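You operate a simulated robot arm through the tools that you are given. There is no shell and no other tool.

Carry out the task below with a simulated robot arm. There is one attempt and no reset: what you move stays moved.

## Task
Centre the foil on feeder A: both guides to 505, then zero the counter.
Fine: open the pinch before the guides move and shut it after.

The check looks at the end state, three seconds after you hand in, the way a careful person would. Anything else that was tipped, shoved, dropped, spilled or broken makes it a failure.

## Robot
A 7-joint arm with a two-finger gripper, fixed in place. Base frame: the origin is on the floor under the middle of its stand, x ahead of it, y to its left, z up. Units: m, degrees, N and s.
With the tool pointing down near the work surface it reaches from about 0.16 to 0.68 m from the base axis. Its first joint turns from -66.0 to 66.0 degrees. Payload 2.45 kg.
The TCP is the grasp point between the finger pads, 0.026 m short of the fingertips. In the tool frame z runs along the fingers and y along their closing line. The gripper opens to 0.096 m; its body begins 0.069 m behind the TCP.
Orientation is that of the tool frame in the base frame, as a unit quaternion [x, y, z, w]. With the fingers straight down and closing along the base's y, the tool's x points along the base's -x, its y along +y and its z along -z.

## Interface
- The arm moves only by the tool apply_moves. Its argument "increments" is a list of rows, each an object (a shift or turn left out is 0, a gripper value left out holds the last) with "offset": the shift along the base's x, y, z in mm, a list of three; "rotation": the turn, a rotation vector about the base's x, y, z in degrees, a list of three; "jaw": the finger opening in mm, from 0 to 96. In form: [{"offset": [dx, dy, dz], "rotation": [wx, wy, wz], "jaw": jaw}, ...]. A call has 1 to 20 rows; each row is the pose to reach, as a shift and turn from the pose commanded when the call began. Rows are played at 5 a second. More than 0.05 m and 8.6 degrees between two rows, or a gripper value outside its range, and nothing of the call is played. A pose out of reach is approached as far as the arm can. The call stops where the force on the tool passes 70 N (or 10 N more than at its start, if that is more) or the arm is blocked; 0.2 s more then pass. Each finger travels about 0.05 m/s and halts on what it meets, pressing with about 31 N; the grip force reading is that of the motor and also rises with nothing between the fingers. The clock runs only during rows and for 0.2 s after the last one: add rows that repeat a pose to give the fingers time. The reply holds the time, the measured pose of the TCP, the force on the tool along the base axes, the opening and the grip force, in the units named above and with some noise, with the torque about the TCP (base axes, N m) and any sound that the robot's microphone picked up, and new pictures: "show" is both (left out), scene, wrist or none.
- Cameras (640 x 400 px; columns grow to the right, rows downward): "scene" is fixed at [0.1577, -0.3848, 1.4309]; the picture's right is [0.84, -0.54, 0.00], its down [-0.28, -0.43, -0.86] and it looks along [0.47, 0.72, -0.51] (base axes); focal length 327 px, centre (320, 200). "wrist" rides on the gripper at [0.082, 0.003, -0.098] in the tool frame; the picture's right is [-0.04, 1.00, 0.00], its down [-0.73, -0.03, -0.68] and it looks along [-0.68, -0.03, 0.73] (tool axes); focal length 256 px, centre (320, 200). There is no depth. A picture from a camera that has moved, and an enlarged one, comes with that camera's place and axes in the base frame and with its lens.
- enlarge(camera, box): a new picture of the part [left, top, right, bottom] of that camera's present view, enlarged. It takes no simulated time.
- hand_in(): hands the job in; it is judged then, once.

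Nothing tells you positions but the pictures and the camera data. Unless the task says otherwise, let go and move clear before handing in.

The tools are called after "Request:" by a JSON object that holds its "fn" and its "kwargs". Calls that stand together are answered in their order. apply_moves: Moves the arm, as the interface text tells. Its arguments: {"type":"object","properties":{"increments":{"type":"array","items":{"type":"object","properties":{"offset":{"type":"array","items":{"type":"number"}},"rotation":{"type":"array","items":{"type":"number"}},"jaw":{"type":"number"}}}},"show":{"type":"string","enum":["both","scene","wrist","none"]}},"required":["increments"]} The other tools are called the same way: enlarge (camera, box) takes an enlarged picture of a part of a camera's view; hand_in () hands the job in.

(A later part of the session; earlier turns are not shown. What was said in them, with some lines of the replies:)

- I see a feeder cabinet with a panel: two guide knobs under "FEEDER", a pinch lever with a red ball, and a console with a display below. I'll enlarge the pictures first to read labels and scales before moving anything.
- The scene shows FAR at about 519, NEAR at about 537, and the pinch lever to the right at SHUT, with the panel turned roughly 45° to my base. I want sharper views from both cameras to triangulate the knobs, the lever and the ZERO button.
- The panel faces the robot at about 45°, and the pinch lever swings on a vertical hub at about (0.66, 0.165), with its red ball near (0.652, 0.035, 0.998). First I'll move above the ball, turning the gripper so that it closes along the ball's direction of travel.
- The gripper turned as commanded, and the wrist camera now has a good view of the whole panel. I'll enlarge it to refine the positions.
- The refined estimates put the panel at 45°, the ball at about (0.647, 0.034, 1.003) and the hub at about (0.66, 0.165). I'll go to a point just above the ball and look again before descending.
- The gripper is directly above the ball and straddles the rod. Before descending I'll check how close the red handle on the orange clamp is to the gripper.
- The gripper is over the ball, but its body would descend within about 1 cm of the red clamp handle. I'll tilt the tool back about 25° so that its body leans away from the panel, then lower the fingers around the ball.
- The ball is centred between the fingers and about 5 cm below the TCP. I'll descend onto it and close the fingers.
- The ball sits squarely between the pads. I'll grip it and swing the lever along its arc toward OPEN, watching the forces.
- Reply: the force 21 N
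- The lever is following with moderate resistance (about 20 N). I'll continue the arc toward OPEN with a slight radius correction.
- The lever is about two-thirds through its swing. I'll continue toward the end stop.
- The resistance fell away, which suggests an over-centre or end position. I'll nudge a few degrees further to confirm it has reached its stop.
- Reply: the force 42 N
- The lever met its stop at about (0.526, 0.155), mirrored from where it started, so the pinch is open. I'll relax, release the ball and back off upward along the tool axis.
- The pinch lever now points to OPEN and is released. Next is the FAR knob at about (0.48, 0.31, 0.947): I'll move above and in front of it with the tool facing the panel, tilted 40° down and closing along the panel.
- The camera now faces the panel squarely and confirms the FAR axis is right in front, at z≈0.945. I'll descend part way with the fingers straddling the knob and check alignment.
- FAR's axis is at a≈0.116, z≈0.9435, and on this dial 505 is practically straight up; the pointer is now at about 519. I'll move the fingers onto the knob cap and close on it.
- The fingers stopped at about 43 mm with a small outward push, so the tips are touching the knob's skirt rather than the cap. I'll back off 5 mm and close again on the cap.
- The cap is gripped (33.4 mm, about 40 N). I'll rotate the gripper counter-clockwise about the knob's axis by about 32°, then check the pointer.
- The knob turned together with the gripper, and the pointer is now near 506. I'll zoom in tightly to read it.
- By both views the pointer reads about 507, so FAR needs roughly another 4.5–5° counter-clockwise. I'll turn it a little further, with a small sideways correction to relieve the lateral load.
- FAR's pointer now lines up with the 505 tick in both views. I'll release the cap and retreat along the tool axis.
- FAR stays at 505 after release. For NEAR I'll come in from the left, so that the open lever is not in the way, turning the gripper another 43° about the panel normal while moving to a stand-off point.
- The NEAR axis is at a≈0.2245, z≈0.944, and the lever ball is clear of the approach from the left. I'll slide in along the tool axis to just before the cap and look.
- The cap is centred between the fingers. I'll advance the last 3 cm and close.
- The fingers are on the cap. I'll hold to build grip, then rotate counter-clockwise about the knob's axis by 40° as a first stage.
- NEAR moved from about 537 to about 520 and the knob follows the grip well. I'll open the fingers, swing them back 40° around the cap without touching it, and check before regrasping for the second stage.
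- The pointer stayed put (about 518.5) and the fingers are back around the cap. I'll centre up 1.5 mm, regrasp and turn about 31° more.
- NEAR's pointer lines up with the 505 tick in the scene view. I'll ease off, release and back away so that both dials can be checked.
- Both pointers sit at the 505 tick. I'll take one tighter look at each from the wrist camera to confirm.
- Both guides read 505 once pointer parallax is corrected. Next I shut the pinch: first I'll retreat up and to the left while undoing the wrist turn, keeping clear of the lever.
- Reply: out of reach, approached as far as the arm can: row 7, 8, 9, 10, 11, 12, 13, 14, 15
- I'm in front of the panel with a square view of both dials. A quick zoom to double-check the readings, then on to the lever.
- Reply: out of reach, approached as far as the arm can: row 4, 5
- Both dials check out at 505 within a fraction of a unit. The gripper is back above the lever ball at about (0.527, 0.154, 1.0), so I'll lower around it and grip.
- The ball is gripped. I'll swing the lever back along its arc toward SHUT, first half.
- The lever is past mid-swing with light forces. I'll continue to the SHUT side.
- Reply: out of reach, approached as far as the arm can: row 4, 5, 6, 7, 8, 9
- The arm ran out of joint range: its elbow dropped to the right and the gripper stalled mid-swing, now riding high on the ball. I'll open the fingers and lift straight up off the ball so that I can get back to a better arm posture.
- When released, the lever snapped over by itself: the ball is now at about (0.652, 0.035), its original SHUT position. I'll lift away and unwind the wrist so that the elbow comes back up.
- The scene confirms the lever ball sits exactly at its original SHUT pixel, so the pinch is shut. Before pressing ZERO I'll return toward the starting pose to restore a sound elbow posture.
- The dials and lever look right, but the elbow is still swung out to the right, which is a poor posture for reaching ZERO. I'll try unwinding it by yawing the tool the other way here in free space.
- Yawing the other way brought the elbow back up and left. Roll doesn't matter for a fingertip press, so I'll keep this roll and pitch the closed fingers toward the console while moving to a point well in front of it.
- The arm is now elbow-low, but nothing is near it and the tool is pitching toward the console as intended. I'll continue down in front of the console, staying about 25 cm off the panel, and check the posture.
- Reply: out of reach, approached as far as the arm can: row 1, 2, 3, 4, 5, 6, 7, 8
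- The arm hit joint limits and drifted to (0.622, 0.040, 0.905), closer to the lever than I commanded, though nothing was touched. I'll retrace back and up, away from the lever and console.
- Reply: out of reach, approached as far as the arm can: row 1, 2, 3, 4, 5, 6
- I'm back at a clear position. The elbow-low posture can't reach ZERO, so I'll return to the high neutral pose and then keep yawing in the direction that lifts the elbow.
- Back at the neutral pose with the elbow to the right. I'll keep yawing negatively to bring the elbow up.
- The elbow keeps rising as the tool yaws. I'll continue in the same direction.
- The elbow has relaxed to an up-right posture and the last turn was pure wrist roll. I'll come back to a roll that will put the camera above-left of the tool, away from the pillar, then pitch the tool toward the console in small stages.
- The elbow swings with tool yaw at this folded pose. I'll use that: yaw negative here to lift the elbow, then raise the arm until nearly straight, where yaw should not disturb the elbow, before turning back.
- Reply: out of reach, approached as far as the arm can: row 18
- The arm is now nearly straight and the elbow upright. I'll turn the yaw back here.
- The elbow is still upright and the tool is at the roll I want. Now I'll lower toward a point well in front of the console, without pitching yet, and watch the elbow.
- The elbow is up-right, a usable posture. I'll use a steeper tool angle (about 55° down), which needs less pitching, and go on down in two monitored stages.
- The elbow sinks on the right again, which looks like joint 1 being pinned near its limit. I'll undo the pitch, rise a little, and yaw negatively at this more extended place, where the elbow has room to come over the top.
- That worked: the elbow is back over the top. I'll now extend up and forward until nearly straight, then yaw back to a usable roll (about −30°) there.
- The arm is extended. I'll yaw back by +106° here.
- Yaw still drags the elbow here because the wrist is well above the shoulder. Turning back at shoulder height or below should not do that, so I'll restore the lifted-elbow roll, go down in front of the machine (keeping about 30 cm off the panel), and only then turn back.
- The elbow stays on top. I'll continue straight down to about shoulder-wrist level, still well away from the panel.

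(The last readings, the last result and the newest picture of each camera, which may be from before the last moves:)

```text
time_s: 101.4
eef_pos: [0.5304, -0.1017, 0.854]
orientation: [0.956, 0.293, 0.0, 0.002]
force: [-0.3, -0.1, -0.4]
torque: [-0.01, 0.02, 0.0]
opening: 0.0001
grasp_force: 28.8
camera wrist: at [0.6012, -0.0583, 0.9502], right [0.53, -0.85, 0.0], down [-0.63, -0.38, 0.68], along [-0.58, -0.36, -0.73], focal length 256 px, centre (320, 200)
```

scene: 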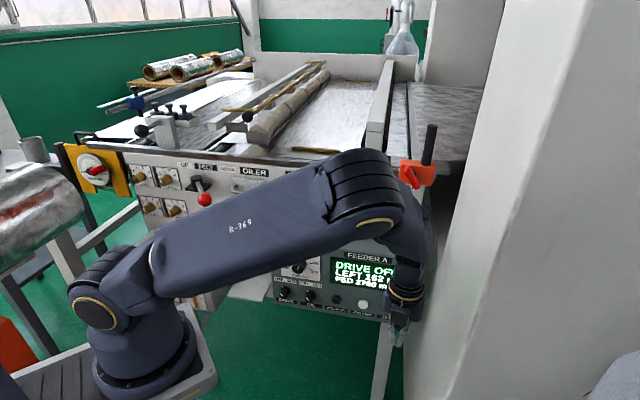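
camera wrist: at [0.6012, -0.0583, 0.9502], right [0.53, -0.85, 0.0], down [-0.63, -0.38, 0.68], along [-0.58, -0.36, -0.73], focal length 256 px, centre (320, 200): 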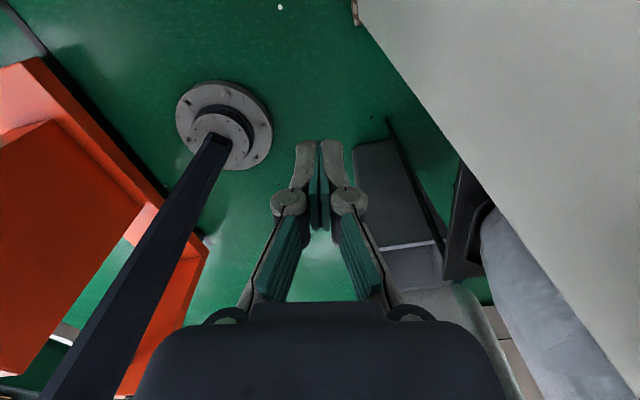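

The elbow is on top with the wrist low. Now I'll yaw back by +116° here and watch the elbow.

Request:
{"fn": "apply_moves", "kwargs": {"increments": [{"rotation": [0, 0, 8], "jaw": 0}, {"rotation": [0, 0, 16], "jaw": 0}, {"rotation": [0, 0, 24], "jaw": 0}, {"rotation": [0, 0, 32], "jaw": 0}, {"rotation": [0, 0, 40], "jaw": 0}, {"rotation": [0, 0, 48], "jaw": 0}, {"rotation": [0, 0, 56], "jaw": 0}, {"rotation": [0, 0, 64], "jaw": 0}, {"rotation": [0, 0, 72], "jaw": 0}, {"rotation": [0, 0, 80], "jaw": 0}, {"rotation": [0, 0, 88], "jaw": 0}, {"rotation": [0, 0, 96], "jaw": 0}, {"rotation": [0, 0, 104], "jaw": 0}, {"rotation": [0, 0, 112], "jaw": 0}, {"rotation": [0, 0, 116], "jaw": 0}], "show": "both"}}

```text
time_s: 104.6
eef_pos: [0.5329, -0.102, 0.8515]
orientation: [0.258, 0.966, 0.001, 0.0]
force: [-0.3, 0.0, 0.2]
torque: [0.03, 0.06, -0.01]
opening: 0.0
grasp_force: 28.3
camera wrist: at [0.4639, -0.0597, 0.9498], right [0.53, 0.85, 0.0], down [0.62, -0.39, 0.68], along [0.57, -0.36, -0.73], focal length 256 px, centre (320, 200)
```

scene: 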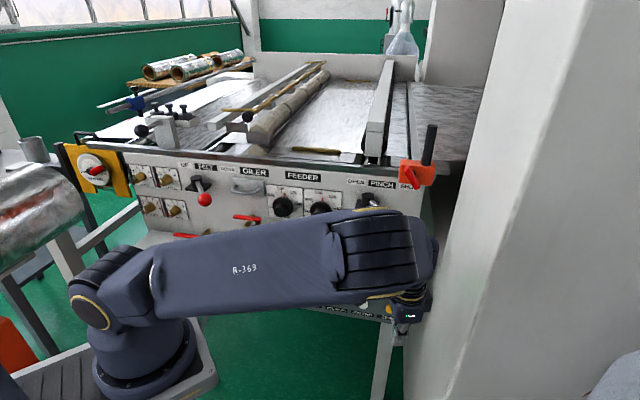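
wrist: 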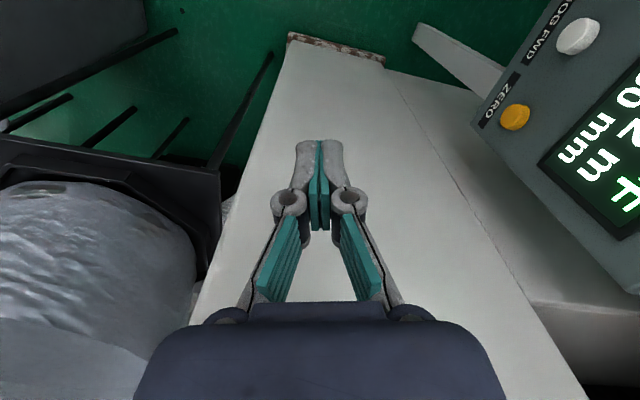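

The elbow moved right but stayed high, and the wrist view shows the yellow ZERO button right where I estimated, at about (0.687, 0.057, 0.677). I'll tilt the tool about 30° toward the panel and come down to roughly 12 cm in front of the button.

Request:
{"fn": "apply_moves", "kwargs": {"increments": [{"offset": [6, 7, -16], "rotation": [2.6, -2.6, 0], "jaw": 0}, {"offset": [13, 14, -32], "rotation": [5.3, -5.3, 0], "jaw": 0}, {"offset": [19, 21, -49], "rotation": [7.9, -7.9, 0], "jaw": 0}, {"offset": [26, 28, -65], "rotation": [10.6, -10.6, 0], "jaw": 0}], "show": "both"}}

```text
time_s: 105.6
eef_pos: [0.5576, -0.0749, 0.7875]
orientation: [0.256, 0.958, 0.114, 0.065]
force: [-0.2, 0.0, 0.8]
torque: [0.01, -0.01, 0.01]
opening: 0.0
grasp_force: 28.4
camera wrist: at [0.4721, -0.049, 0.8776], right [0.51, 0.82, 0.26], down [0.49, -0.52, 0.7], along [0.71, -0.23, -0.67], focal length 256 px, centre (320, 200)
```

scene: 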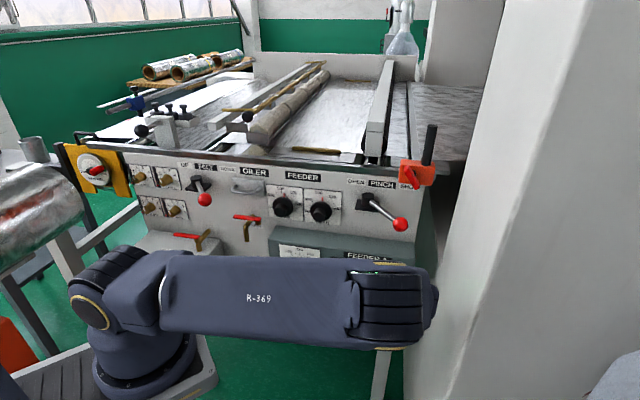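
wrist: 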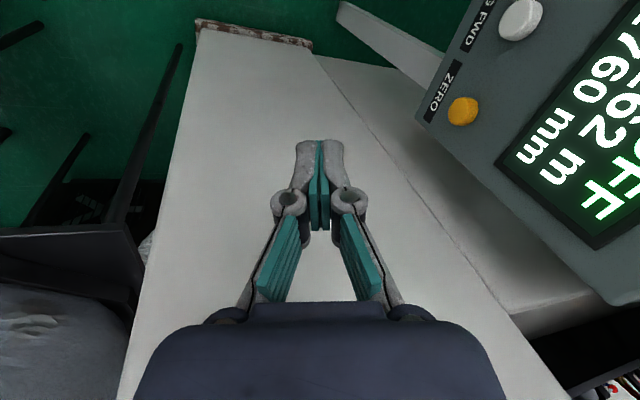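

It is tracking well. I'll do the second half of this approach.

Request:
{"fn": "apply_moves", "kwargs": {"increments": [{"offset": [7, 8, -17], "rotation": [2.6, -2.6, 0], "jaw": 0}, {"offset": [14, 15, -34], "rotation": [5.3, -5.3, 0], "jaw": 0}, {"offset": [21, 23, -51], "rotation": [7.9, -7.9, 0], "jaw": 0}, {"offset": [27, 30, -68], "rotation": [10.6, -10.6, 0], "jaw": 0}], "show": "both"}}

```text
time_s: 106.6
eef_pos: [0.5854, -0.0436, 0.7197]
orientation: [0.25, 0.932, 0.226, 0.13]
force: [-0.6, 1.1, 0.7]
torque: [0.0, -0.02, -0.03]
opening: 0.0002
grasp_force: 28.5
camera wrist: at [0.4836, -0.0339, 0.7946], right [0.44, 0.75, 0.49], down [0.36, -0.65, 0.67], along [0.82, -0.12, -0.56], focal length 256 px, centre (320, 200)
```

scene: 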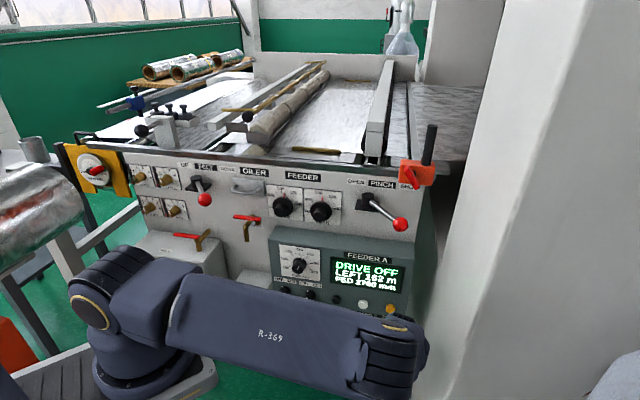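
wrist: 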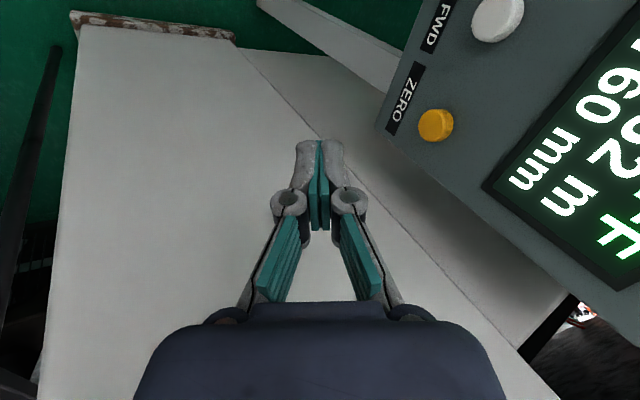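

Still tracking well, and ZERO triangulates to (0.686, 0.057, 0.677). I'll move to about 6 cm in front of it.

Request:
{"fn": "apply_moves", "kwargs": {"increments": [{"offset": [10, 10, -10], "jaw": 0}, {"offset": [20, 20, -18], "jaw": 0}, {"offset": [31, 30, -24], "jaw": 0}, {"offset": [41, 40, -26], "jaw": 0}, {"offset": [41, 40, -26], "jaw": 0}], "show": "both"}}

Request:
{"fn": "enlarge", "kwargs": {"camera": "wrist", "box": [240, 60, 480, 240]}}

Request:
{"fn": "enlarge", "kwargs": {"camera": "scene", "box": [300, 240, 440, 340]}}

```text
time_s: 107.8
eef_pos: [0.6266, -0.0047, 0.6936]
orientation: [0.251, 0.933, 0.225, 0.129]
force: [0.4, -0.4, -0.9]
torque: [0.02, 0.02, 0.0]
opening: 0.0
grasp_force: 28.7
camera wrist: at [0.5246, 0.0052, 0.7697], right [0.44, 0.75, 0.49], down [0.36, -0.65, 0.67], along [0.82, -0.12, -0.56], focal length 256 px, centre (320, 200)
```

scene: 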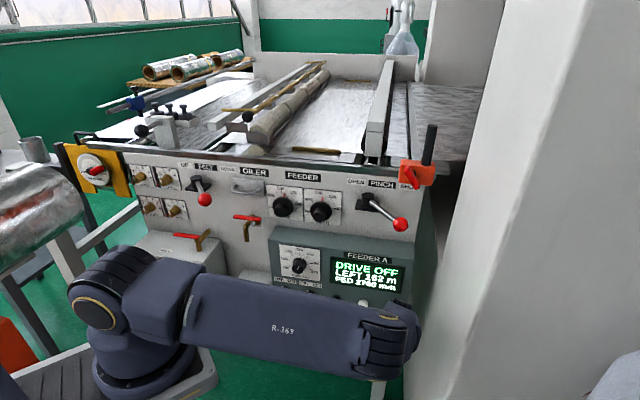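
wrist: 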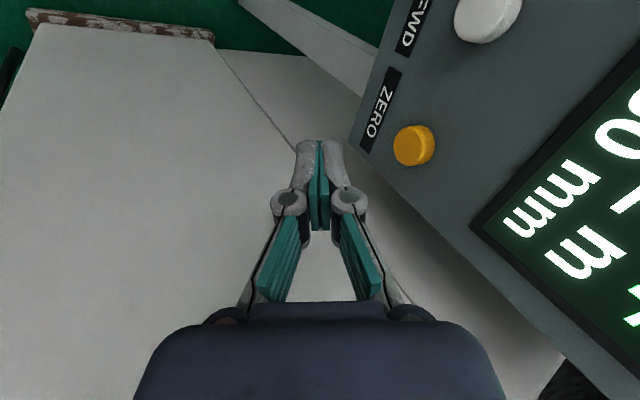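

```text
2.22 times, centred on (360, 150) of wrist
camera zoom: at [0.5246, 0.0052, 0.7697], right [0.44, 0.75, 0.49], down [0.36, -0.65, 0.67], along [0.82, -0.12, -0.56], focal length 569 px, centre (231, 311)
```

zoom: 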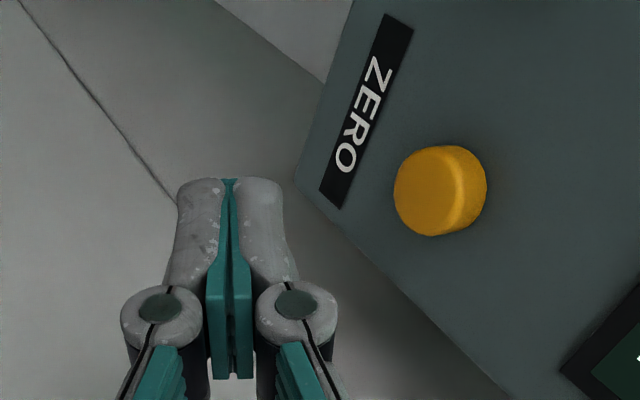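

```text
4.00 times, centred on (370, 290) of scene
camera zoom: at [0.1577, -0.3848, 1.4309], right [0.84, -0.54, 0.0], down [-0.27, -0.43, -0.86], along [0.47, 0.72, -0.51], focal length 1309 px, centre (120, -160)
```

zoom: 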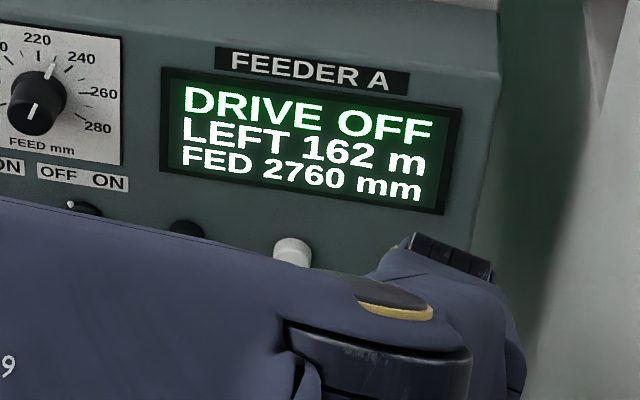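

The fingertips are level with the button and about 6 cm in front of it; the display still reads FED 2760 mm. I'll advance to about 1–1.5 cm away.

Request:
{"fn": "apply_moves", "kwargs": {"increments": [{"offset": [8, 8, 0], "jaw": 0}, {"offset": [16, 16, 0.5], "jaw": 0}, {"offset": [24, 24, 1], "jaw": 0}, {"offset": [31.8, 31.8, 1.5], "jaw": 0}, {"offset": [31.8, 31.8, 1.5], "jaw": 0}], "show": "wrist"}}

Request:
{"fn": "enlarge", "kwargs": {"camera": "wrist", "box": [240, 60, 480, 240]}}

```text
time_s: 109.0
eef_pos: [0.6576, 0.0271, 0.6955]
orientation: [0.251, 0.933, 0.223, 0.13]
force: [0.0, 0.3, 0.7]
torque: [-0.02, 0.0, 0.0]
opening: 0.0
grasp_force: 28.7
camera wrist: at [0.5561, 0.0373, 0.7708], right [0.44, 0.75, 0.49], down [0.36, -0.65, 0.67], along [0.82, -0.12, -0.56], focal length 256 px, centre (320, 200)
```

wrist: 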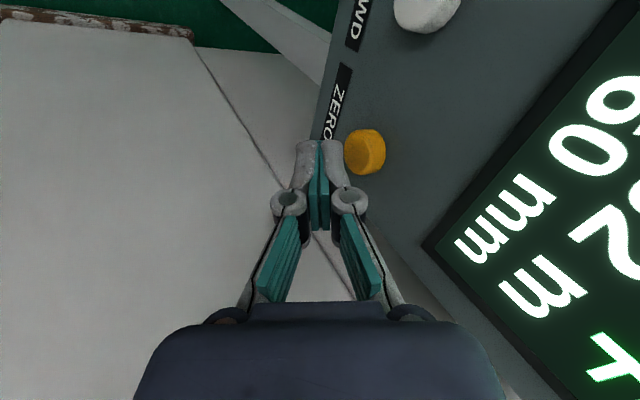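

```text
2.22 times, centred on (360, 150) of wrist
camera zoom: at [0.5561, 0.0373, 0.7708], right [0.44, 0.75, 0.49], down [0.36, -0.65, 0.67], along [0.82, -0.12, -0.56], focal length 569 px, centre (231, 311)
```

zoom: 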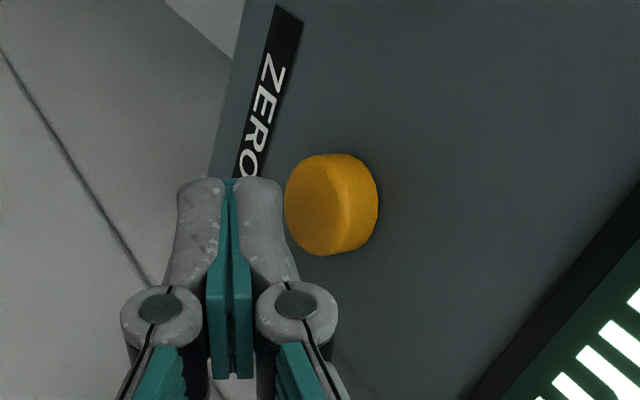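

The fingertip is beside the button with about 1.5 cm left to go. I'll close most of that gap, then creep.

Request:
{"fn": "apply_moves", "kwargs": {"increments": [{"offset": [3, 3, -1], "jaw": 0}, {"offset": [6, 6, -2], "jaw": 0}, {"offset": [9, 9, -2], "jaw": 0}], "show": "none"}}

Request:
{"fn": "enlarge", "kwargs": {"camera": "wrist", "box": [260, 80, 420, 200]}}

```text
time_s: 109.8
eef_pos: [0.6671, 0.0375, 0.6937]
orientation: [0.25, 0.933, 0.224, 0.129]
force: [-0.2, 0.7, 0.0]
torque: [-0.03, -0.01, -0.04]
opening: 0.0
grasp_force: 28.4
```

```text
3.33 times, centred on (340, 140) of wrist
camera zoom: at [0.5656, 0.0468, 0.7693], right [0.44, 0.75, 0.49], down [0.37, -0.65, 0.67], along [0.82, -0.12, -0.56], focal length 853 px, centre (253, 400)
```

zoom: 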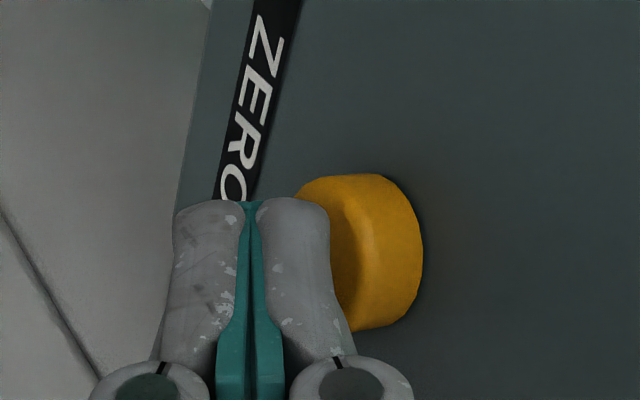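

Nearly touching, with no force yet. I'll creep in 1 mm steps and watch the force and the display.

Request:
{"fn": "apply_moves", "kwargs": {"increments": [{"offset": [0.7, 0.7, 0], "jaw": 0}, {"offset": [1.4, 1.4, 0], "jaw": 0}, {"offset": [2.1, 2.1, 0], "jaw": 0}, {"offset": [2.8, 2.8, 0], "jaw": 0}], "show": "none"}}

Request:
{"fn": "enlarge", "kwargs": {"camera": "scene", "box": [300, 240, 440, 340]}}

```text
time_s: 110.8
eef_pos: [0.6704, 0.0388, 0.692]
orientation: [0.25, 0.933, 0.225, 0.13]
force: [-0.4, -2.2, 0.9]
torque: [-0.01, 0.03, -0.06]
opening: 0.0
grasp_force: 28.3
```

```text
4.00 times, centred on (370, 290) of scene
camera zoom: at [0.1576, -0.3848, 1.4308], right [0.84, -0.54, 0.0], down [-0.27, -0.43, -0.86], along [0.47, 0.72, -0.51], focal length 1309 px, centre (120, -160)
```

zoom: 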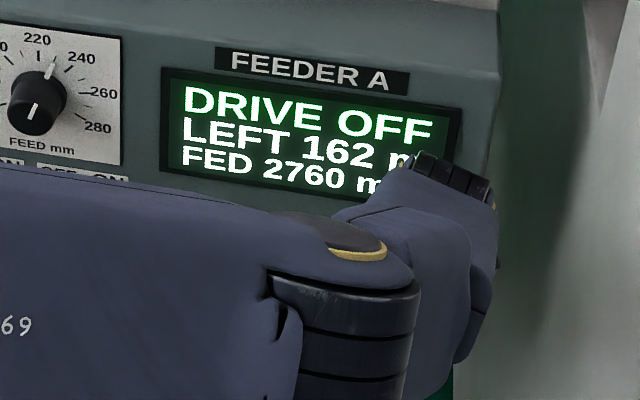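

First contact at about 2 N, as expected. I'll press in a few more millimetres.

Request:
{"fn": "apply_moves", "kwargs": {"increments": [{"offset": [0.7, 0.7, 0], "jaw": 0}, {"offset": [1.4, 1.4, 0], "jaw": 0}, {"offset": [2.1, 2.1, 0], "jaw": 0}, {"offset": [2.8, 2.8, 0], "jaw": 0}], "show": "none"}}

Request:
{"fn": "enlarge", "kwargs": {"camera": "scene", "box": [300, 240, 440, 340]}}

Request:
{"fn": "enlarge", "kwargs": {"camera": "wrist", "box": [260, 80, 420, 200]}}

```text
time_s: 111.8
eef_pos: [0.6715, 0.042, 0.6942]
orientation: [0.25, 0.933, 0.224, 0.129]
force: [-0.6, -2.5, -0.3]
torque: [-0.04, 0.02, -0.08]
opening: 0.0
grasp_force: 28.4
heard: click
```

```text
4.00 times, centred on (370, 290) of scene
camera zoom: at [0.1577, -0.3848, 1.4308], right [0.84, -0.54, 0.0], down [-0.27, -0.43, -0.86], along [0.47, 0.72, -0.51], focal length 1309 px, centre (120, -160)
```

zoom: 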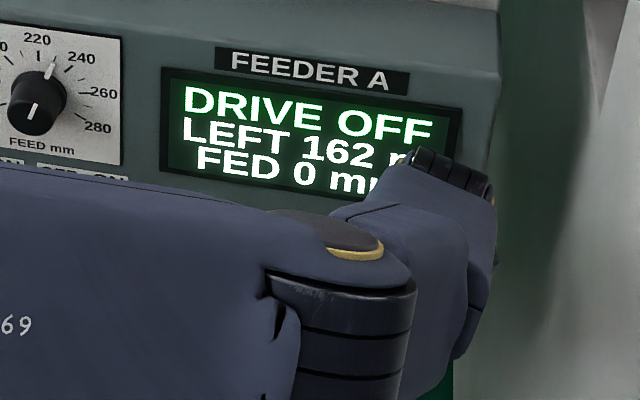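

```text
3.33 times, centred on (340, 140) of wrist
camera zoom: at [0.571, 0.0517, 0.7687], right [0.44, 0.75, 0.49], down [0.37, -0.65, 0.67], along [0.82, -0.12, -0.56], focal length 853 px, centre (253, 400)
```

zoom: 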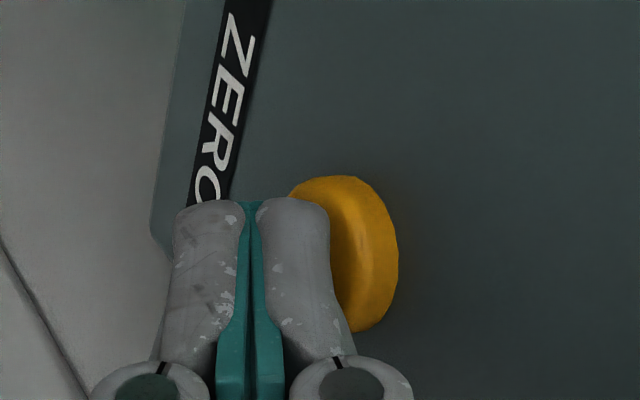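

A click, and the display now shows FED 0 mm. I'll back straight off the button and retrace the approach path.

Request:
{"fn": "apply_moves", "kwargs": {"increments": [{"offset": [-5, -5, 0], "jaw": 0}, {"offset": [-12, -12, 0], "jaw": 0}, {"offset": [-22, -22, 0], "jaw": 0}, {"offset": [-33, -33, 1], "jaw": 0}, {"offset": [-45, -45, 2], "jaw": 0}, {"offset": [-58, -58, 8], "jaw": 0}, {"offset": [-72, -72, 18], "jaw": 0}, {"offset": [-88, -86, 28], "jaw": 0}]}}

Request:
{"fn": "enlarge", "kwargs": {"camera": "scene", "box": [240, 160, 440, 330]}}

```text
time_s: 113.6
eef_pos: [0.5827, -0.0442, 0.7222]
orientation: [0.25, 0.933, 0.225, 0.13]
force: [0.5, 0.5, -0.1]
torque: [-0.02, -0.04, 0.01]
opening: 0.0
grasp_force: 28.3
camera wrist: at [0.483, -0.0344, 0.7971], right [0.44, 0.75, 0.49], down [0.36, -0.65, 0.67], along [0.82, -0.12, -0.56], focal length 256 px, centre (320, 200)
```

scene: 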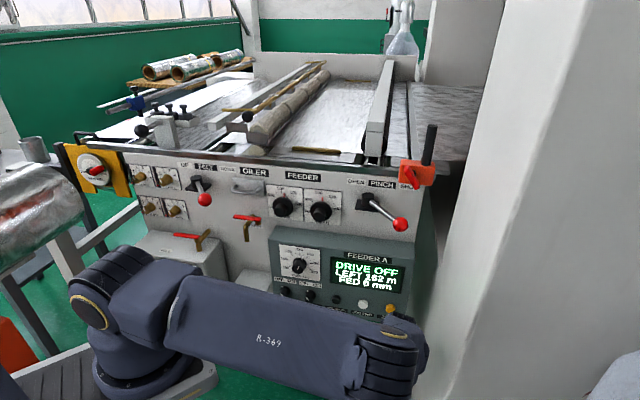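
wrist: 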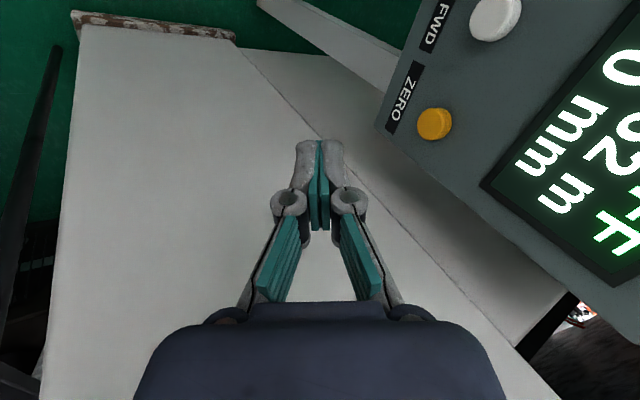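

```text
2.35 times, centred on (340, 245) of scene
camera zoom: at [0.1577, -0.3848, 1.4308], right [0.84, -0.54, 0.0], down [-0.27, -0.43, -0.86], along [0.47, 0.72, -0.51], focal length 770 px, centre (273, 94)
```

zoom: 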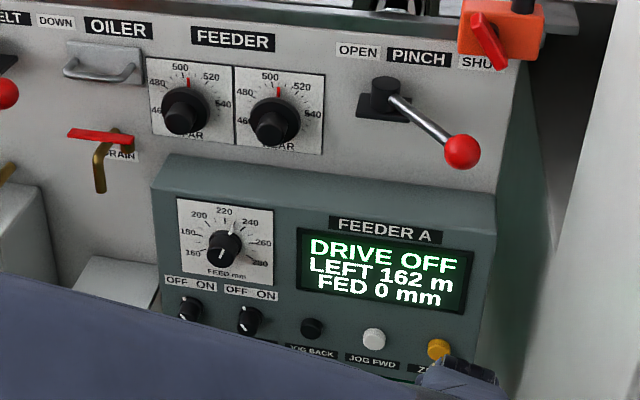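

Everything reads as wanted: dials at 505, lever SHUT, FED 0 mm, drive off. I'll move the arm further clear and do a last close check.

Request:
{"fn": "apply_moves", "kwargs": {"increments": [{"offset": [-7, -8, 17], "rotation": [-2.6, 2.6, 0], "jaw": 0}, {"offset": [-14, -16, 34], "rotation": [-5.3, 5.3, 0], "jaw": 0}, {"offset": [-21, -24, 51], "rotation": [-7.9, 7.9, 0], "jaw": 0}, {"offset": [-27, -32, 68], "rotation": [-10.6, 10.6, 0], "jaw": 0}, {"offset": [-34, -40, 85], "rotation": [-13.2, 13.2, 0], "jaw": 0}, {"offset": [-40, -48, 102], "rotation": [-15.9, 15.9, 0], "jaw": 0}, {"offset": [-46, -55, 120], "rotation": [-18.5, 18.5, 0], "jaw": 0}, {"offset": [-50, -58, 130], "rotation": [-21.2, 21.2, 0], "jaw": 0}]}}

Request:
{"fn": "enlarge", "kwargs": {"camera": "scene", "box": [268, 180, 308, 205]}}

Request:
{"fn": "enlarge", "kwargs": {"camera": "scene", "box": [307, 182, 347, 207]}}

Request:
{"fn": "enlarge", "kwargs": {"camera": "scene", "box": [240, 150, 440, 275]}}

Request:
{"fn": "enlarge", "kwargs": {"camera": "scene", "box": [60, 130, 260, 255]}}

```text
time_s: 115.4
eef_pos: [0.5331, -0.1017, 0.8531]
orientation: [0.26, 0.966, 0.001, 0.0]
force: [0.2, 0.7, -0.2]
torque: [0.01, 0.02, 0.02]
opening: 0.0
grasp_force: 28.4
camera wrist: at [0.4661, -0.0584, 0.9499], right [0.53, 0.84, 0.0], down [0.62, -0.39, 0.68], along [0.57, -0.36, -0.74], focal length 256 px, centre (320, 200)
```

scene: 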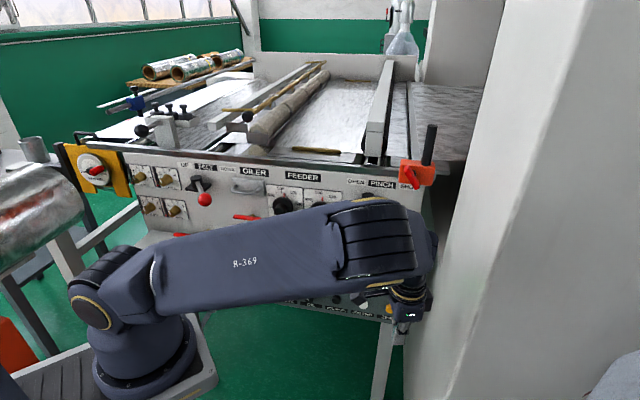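
wrist: 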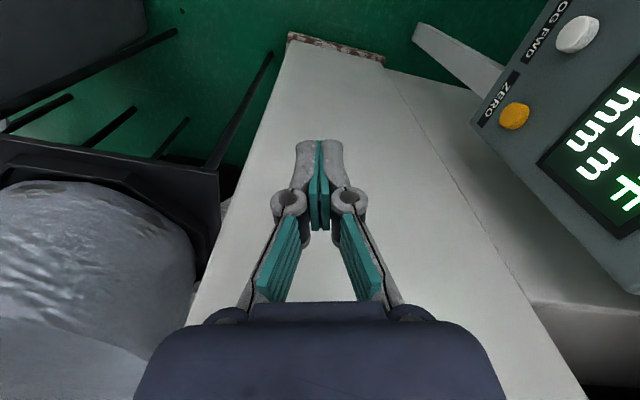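

```text
16.00 times, centred on (288, 192) of scene
camera zoom: at [0.1577, -0.3848, 1.4309], right [0.84, -0.54, 0.0], down [-0.28, -0.43, -0.86], along [0.47, 0.72, -0.51], focal length 5237 px, centre (832, 320)
```

zoom: 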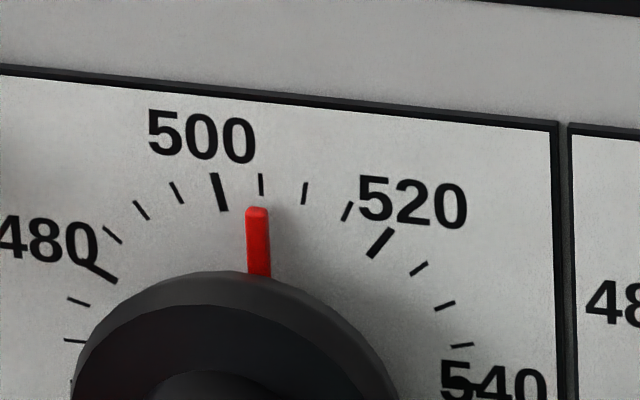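

```text
16.00 times, centred on (327, 194) of scene
camera zoom: at [0.1577, -0.3848, 1.4309], right [0.84, -0.54, 0.0], down [-0.28, -0.43, -0.86], along [0.47, 0.72, -0.51], focal length 5237 px, centre (208, 288)
```

zoom: 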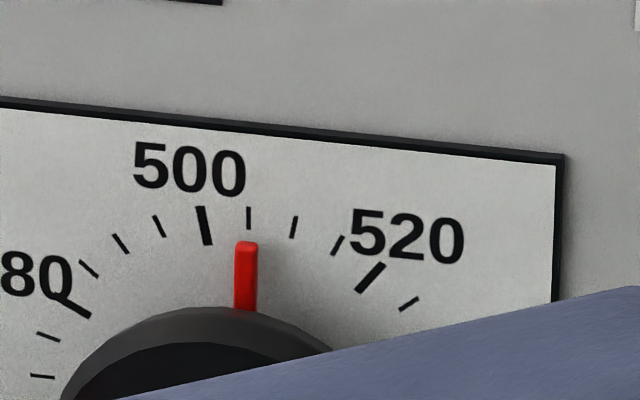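

```text
3.20 times, centred on (340, 212) of scene
camera zoom: at [0.1577, -0.3848, 1.4309], right [0.84, -0.54, 0.0], down [-0.28, -0.43, -0.86], along [0.47, 0.72, -0.51], focal length 1047 px, centre (256, 160)
```

zoom: 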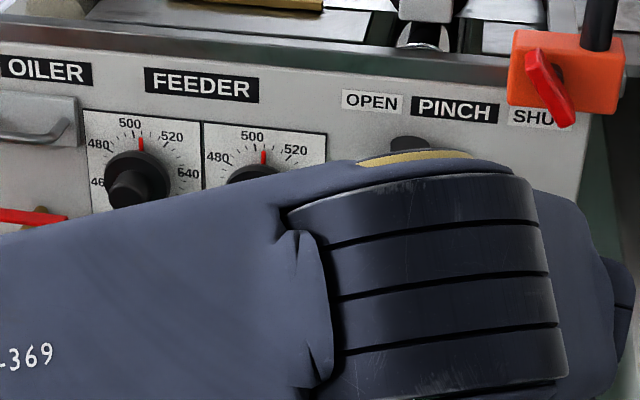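

```text
3.20 times, centred on (160, 192) of scene
camera zoom: at [0.1577, -0.3848, 1.4309], right [0.84, -0.54, 0.0], down [-0.28, -0.43, -0.86], along [0.47, 0.72, -0.51], focal length 1047 px, centre (832, 224)
```

zoom: 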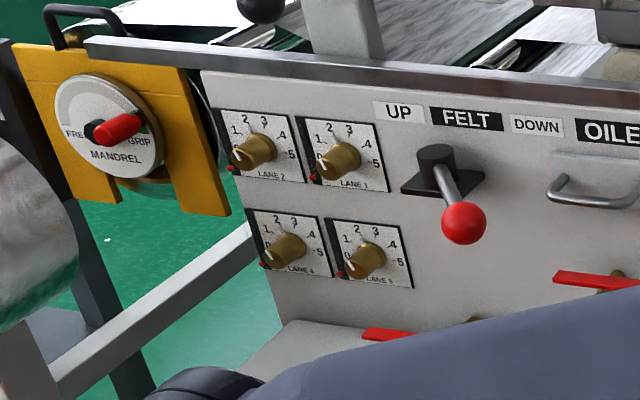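

Both dials sit at 505, the pinch is shut, the counter reads 0 mm and the other controls look unchanged, with the arm holding nothing and clear of the machine. I'm handing in now.

Request:
{"fn": "hand_in", "kwargs": {}}

```text
The job is handed in.
```

The foil guides on feeder A are both at 505 and the counter is zeroed. The job is handed in, but no result has come back yet.

- **Pinch:** I opened it before touching either guide and shut it after both were set. On the way back the arm ran out of joint range and stalled mid-swing. When I let go, the lever snapped over to SHUT by itself. In the scene view its ball is back at its starting position.
- **Guides:** FAR went from about 519 to 505 and NEAR from about 537 to 505. By the pictures both pointers are within about half a unit of the 505 tick.
- **Counter:** I pressed ZERO last; it clicked and the display changed from FED 2760 mm to FED 0 mm. The drive stayed off.
- **Other things:** The other controls I could see look unchanged. During one joint-limit drift the gripper came closer to the lever than I had commanded, but no contact force showed. The arm is holding nothing and stands clear of the machine.
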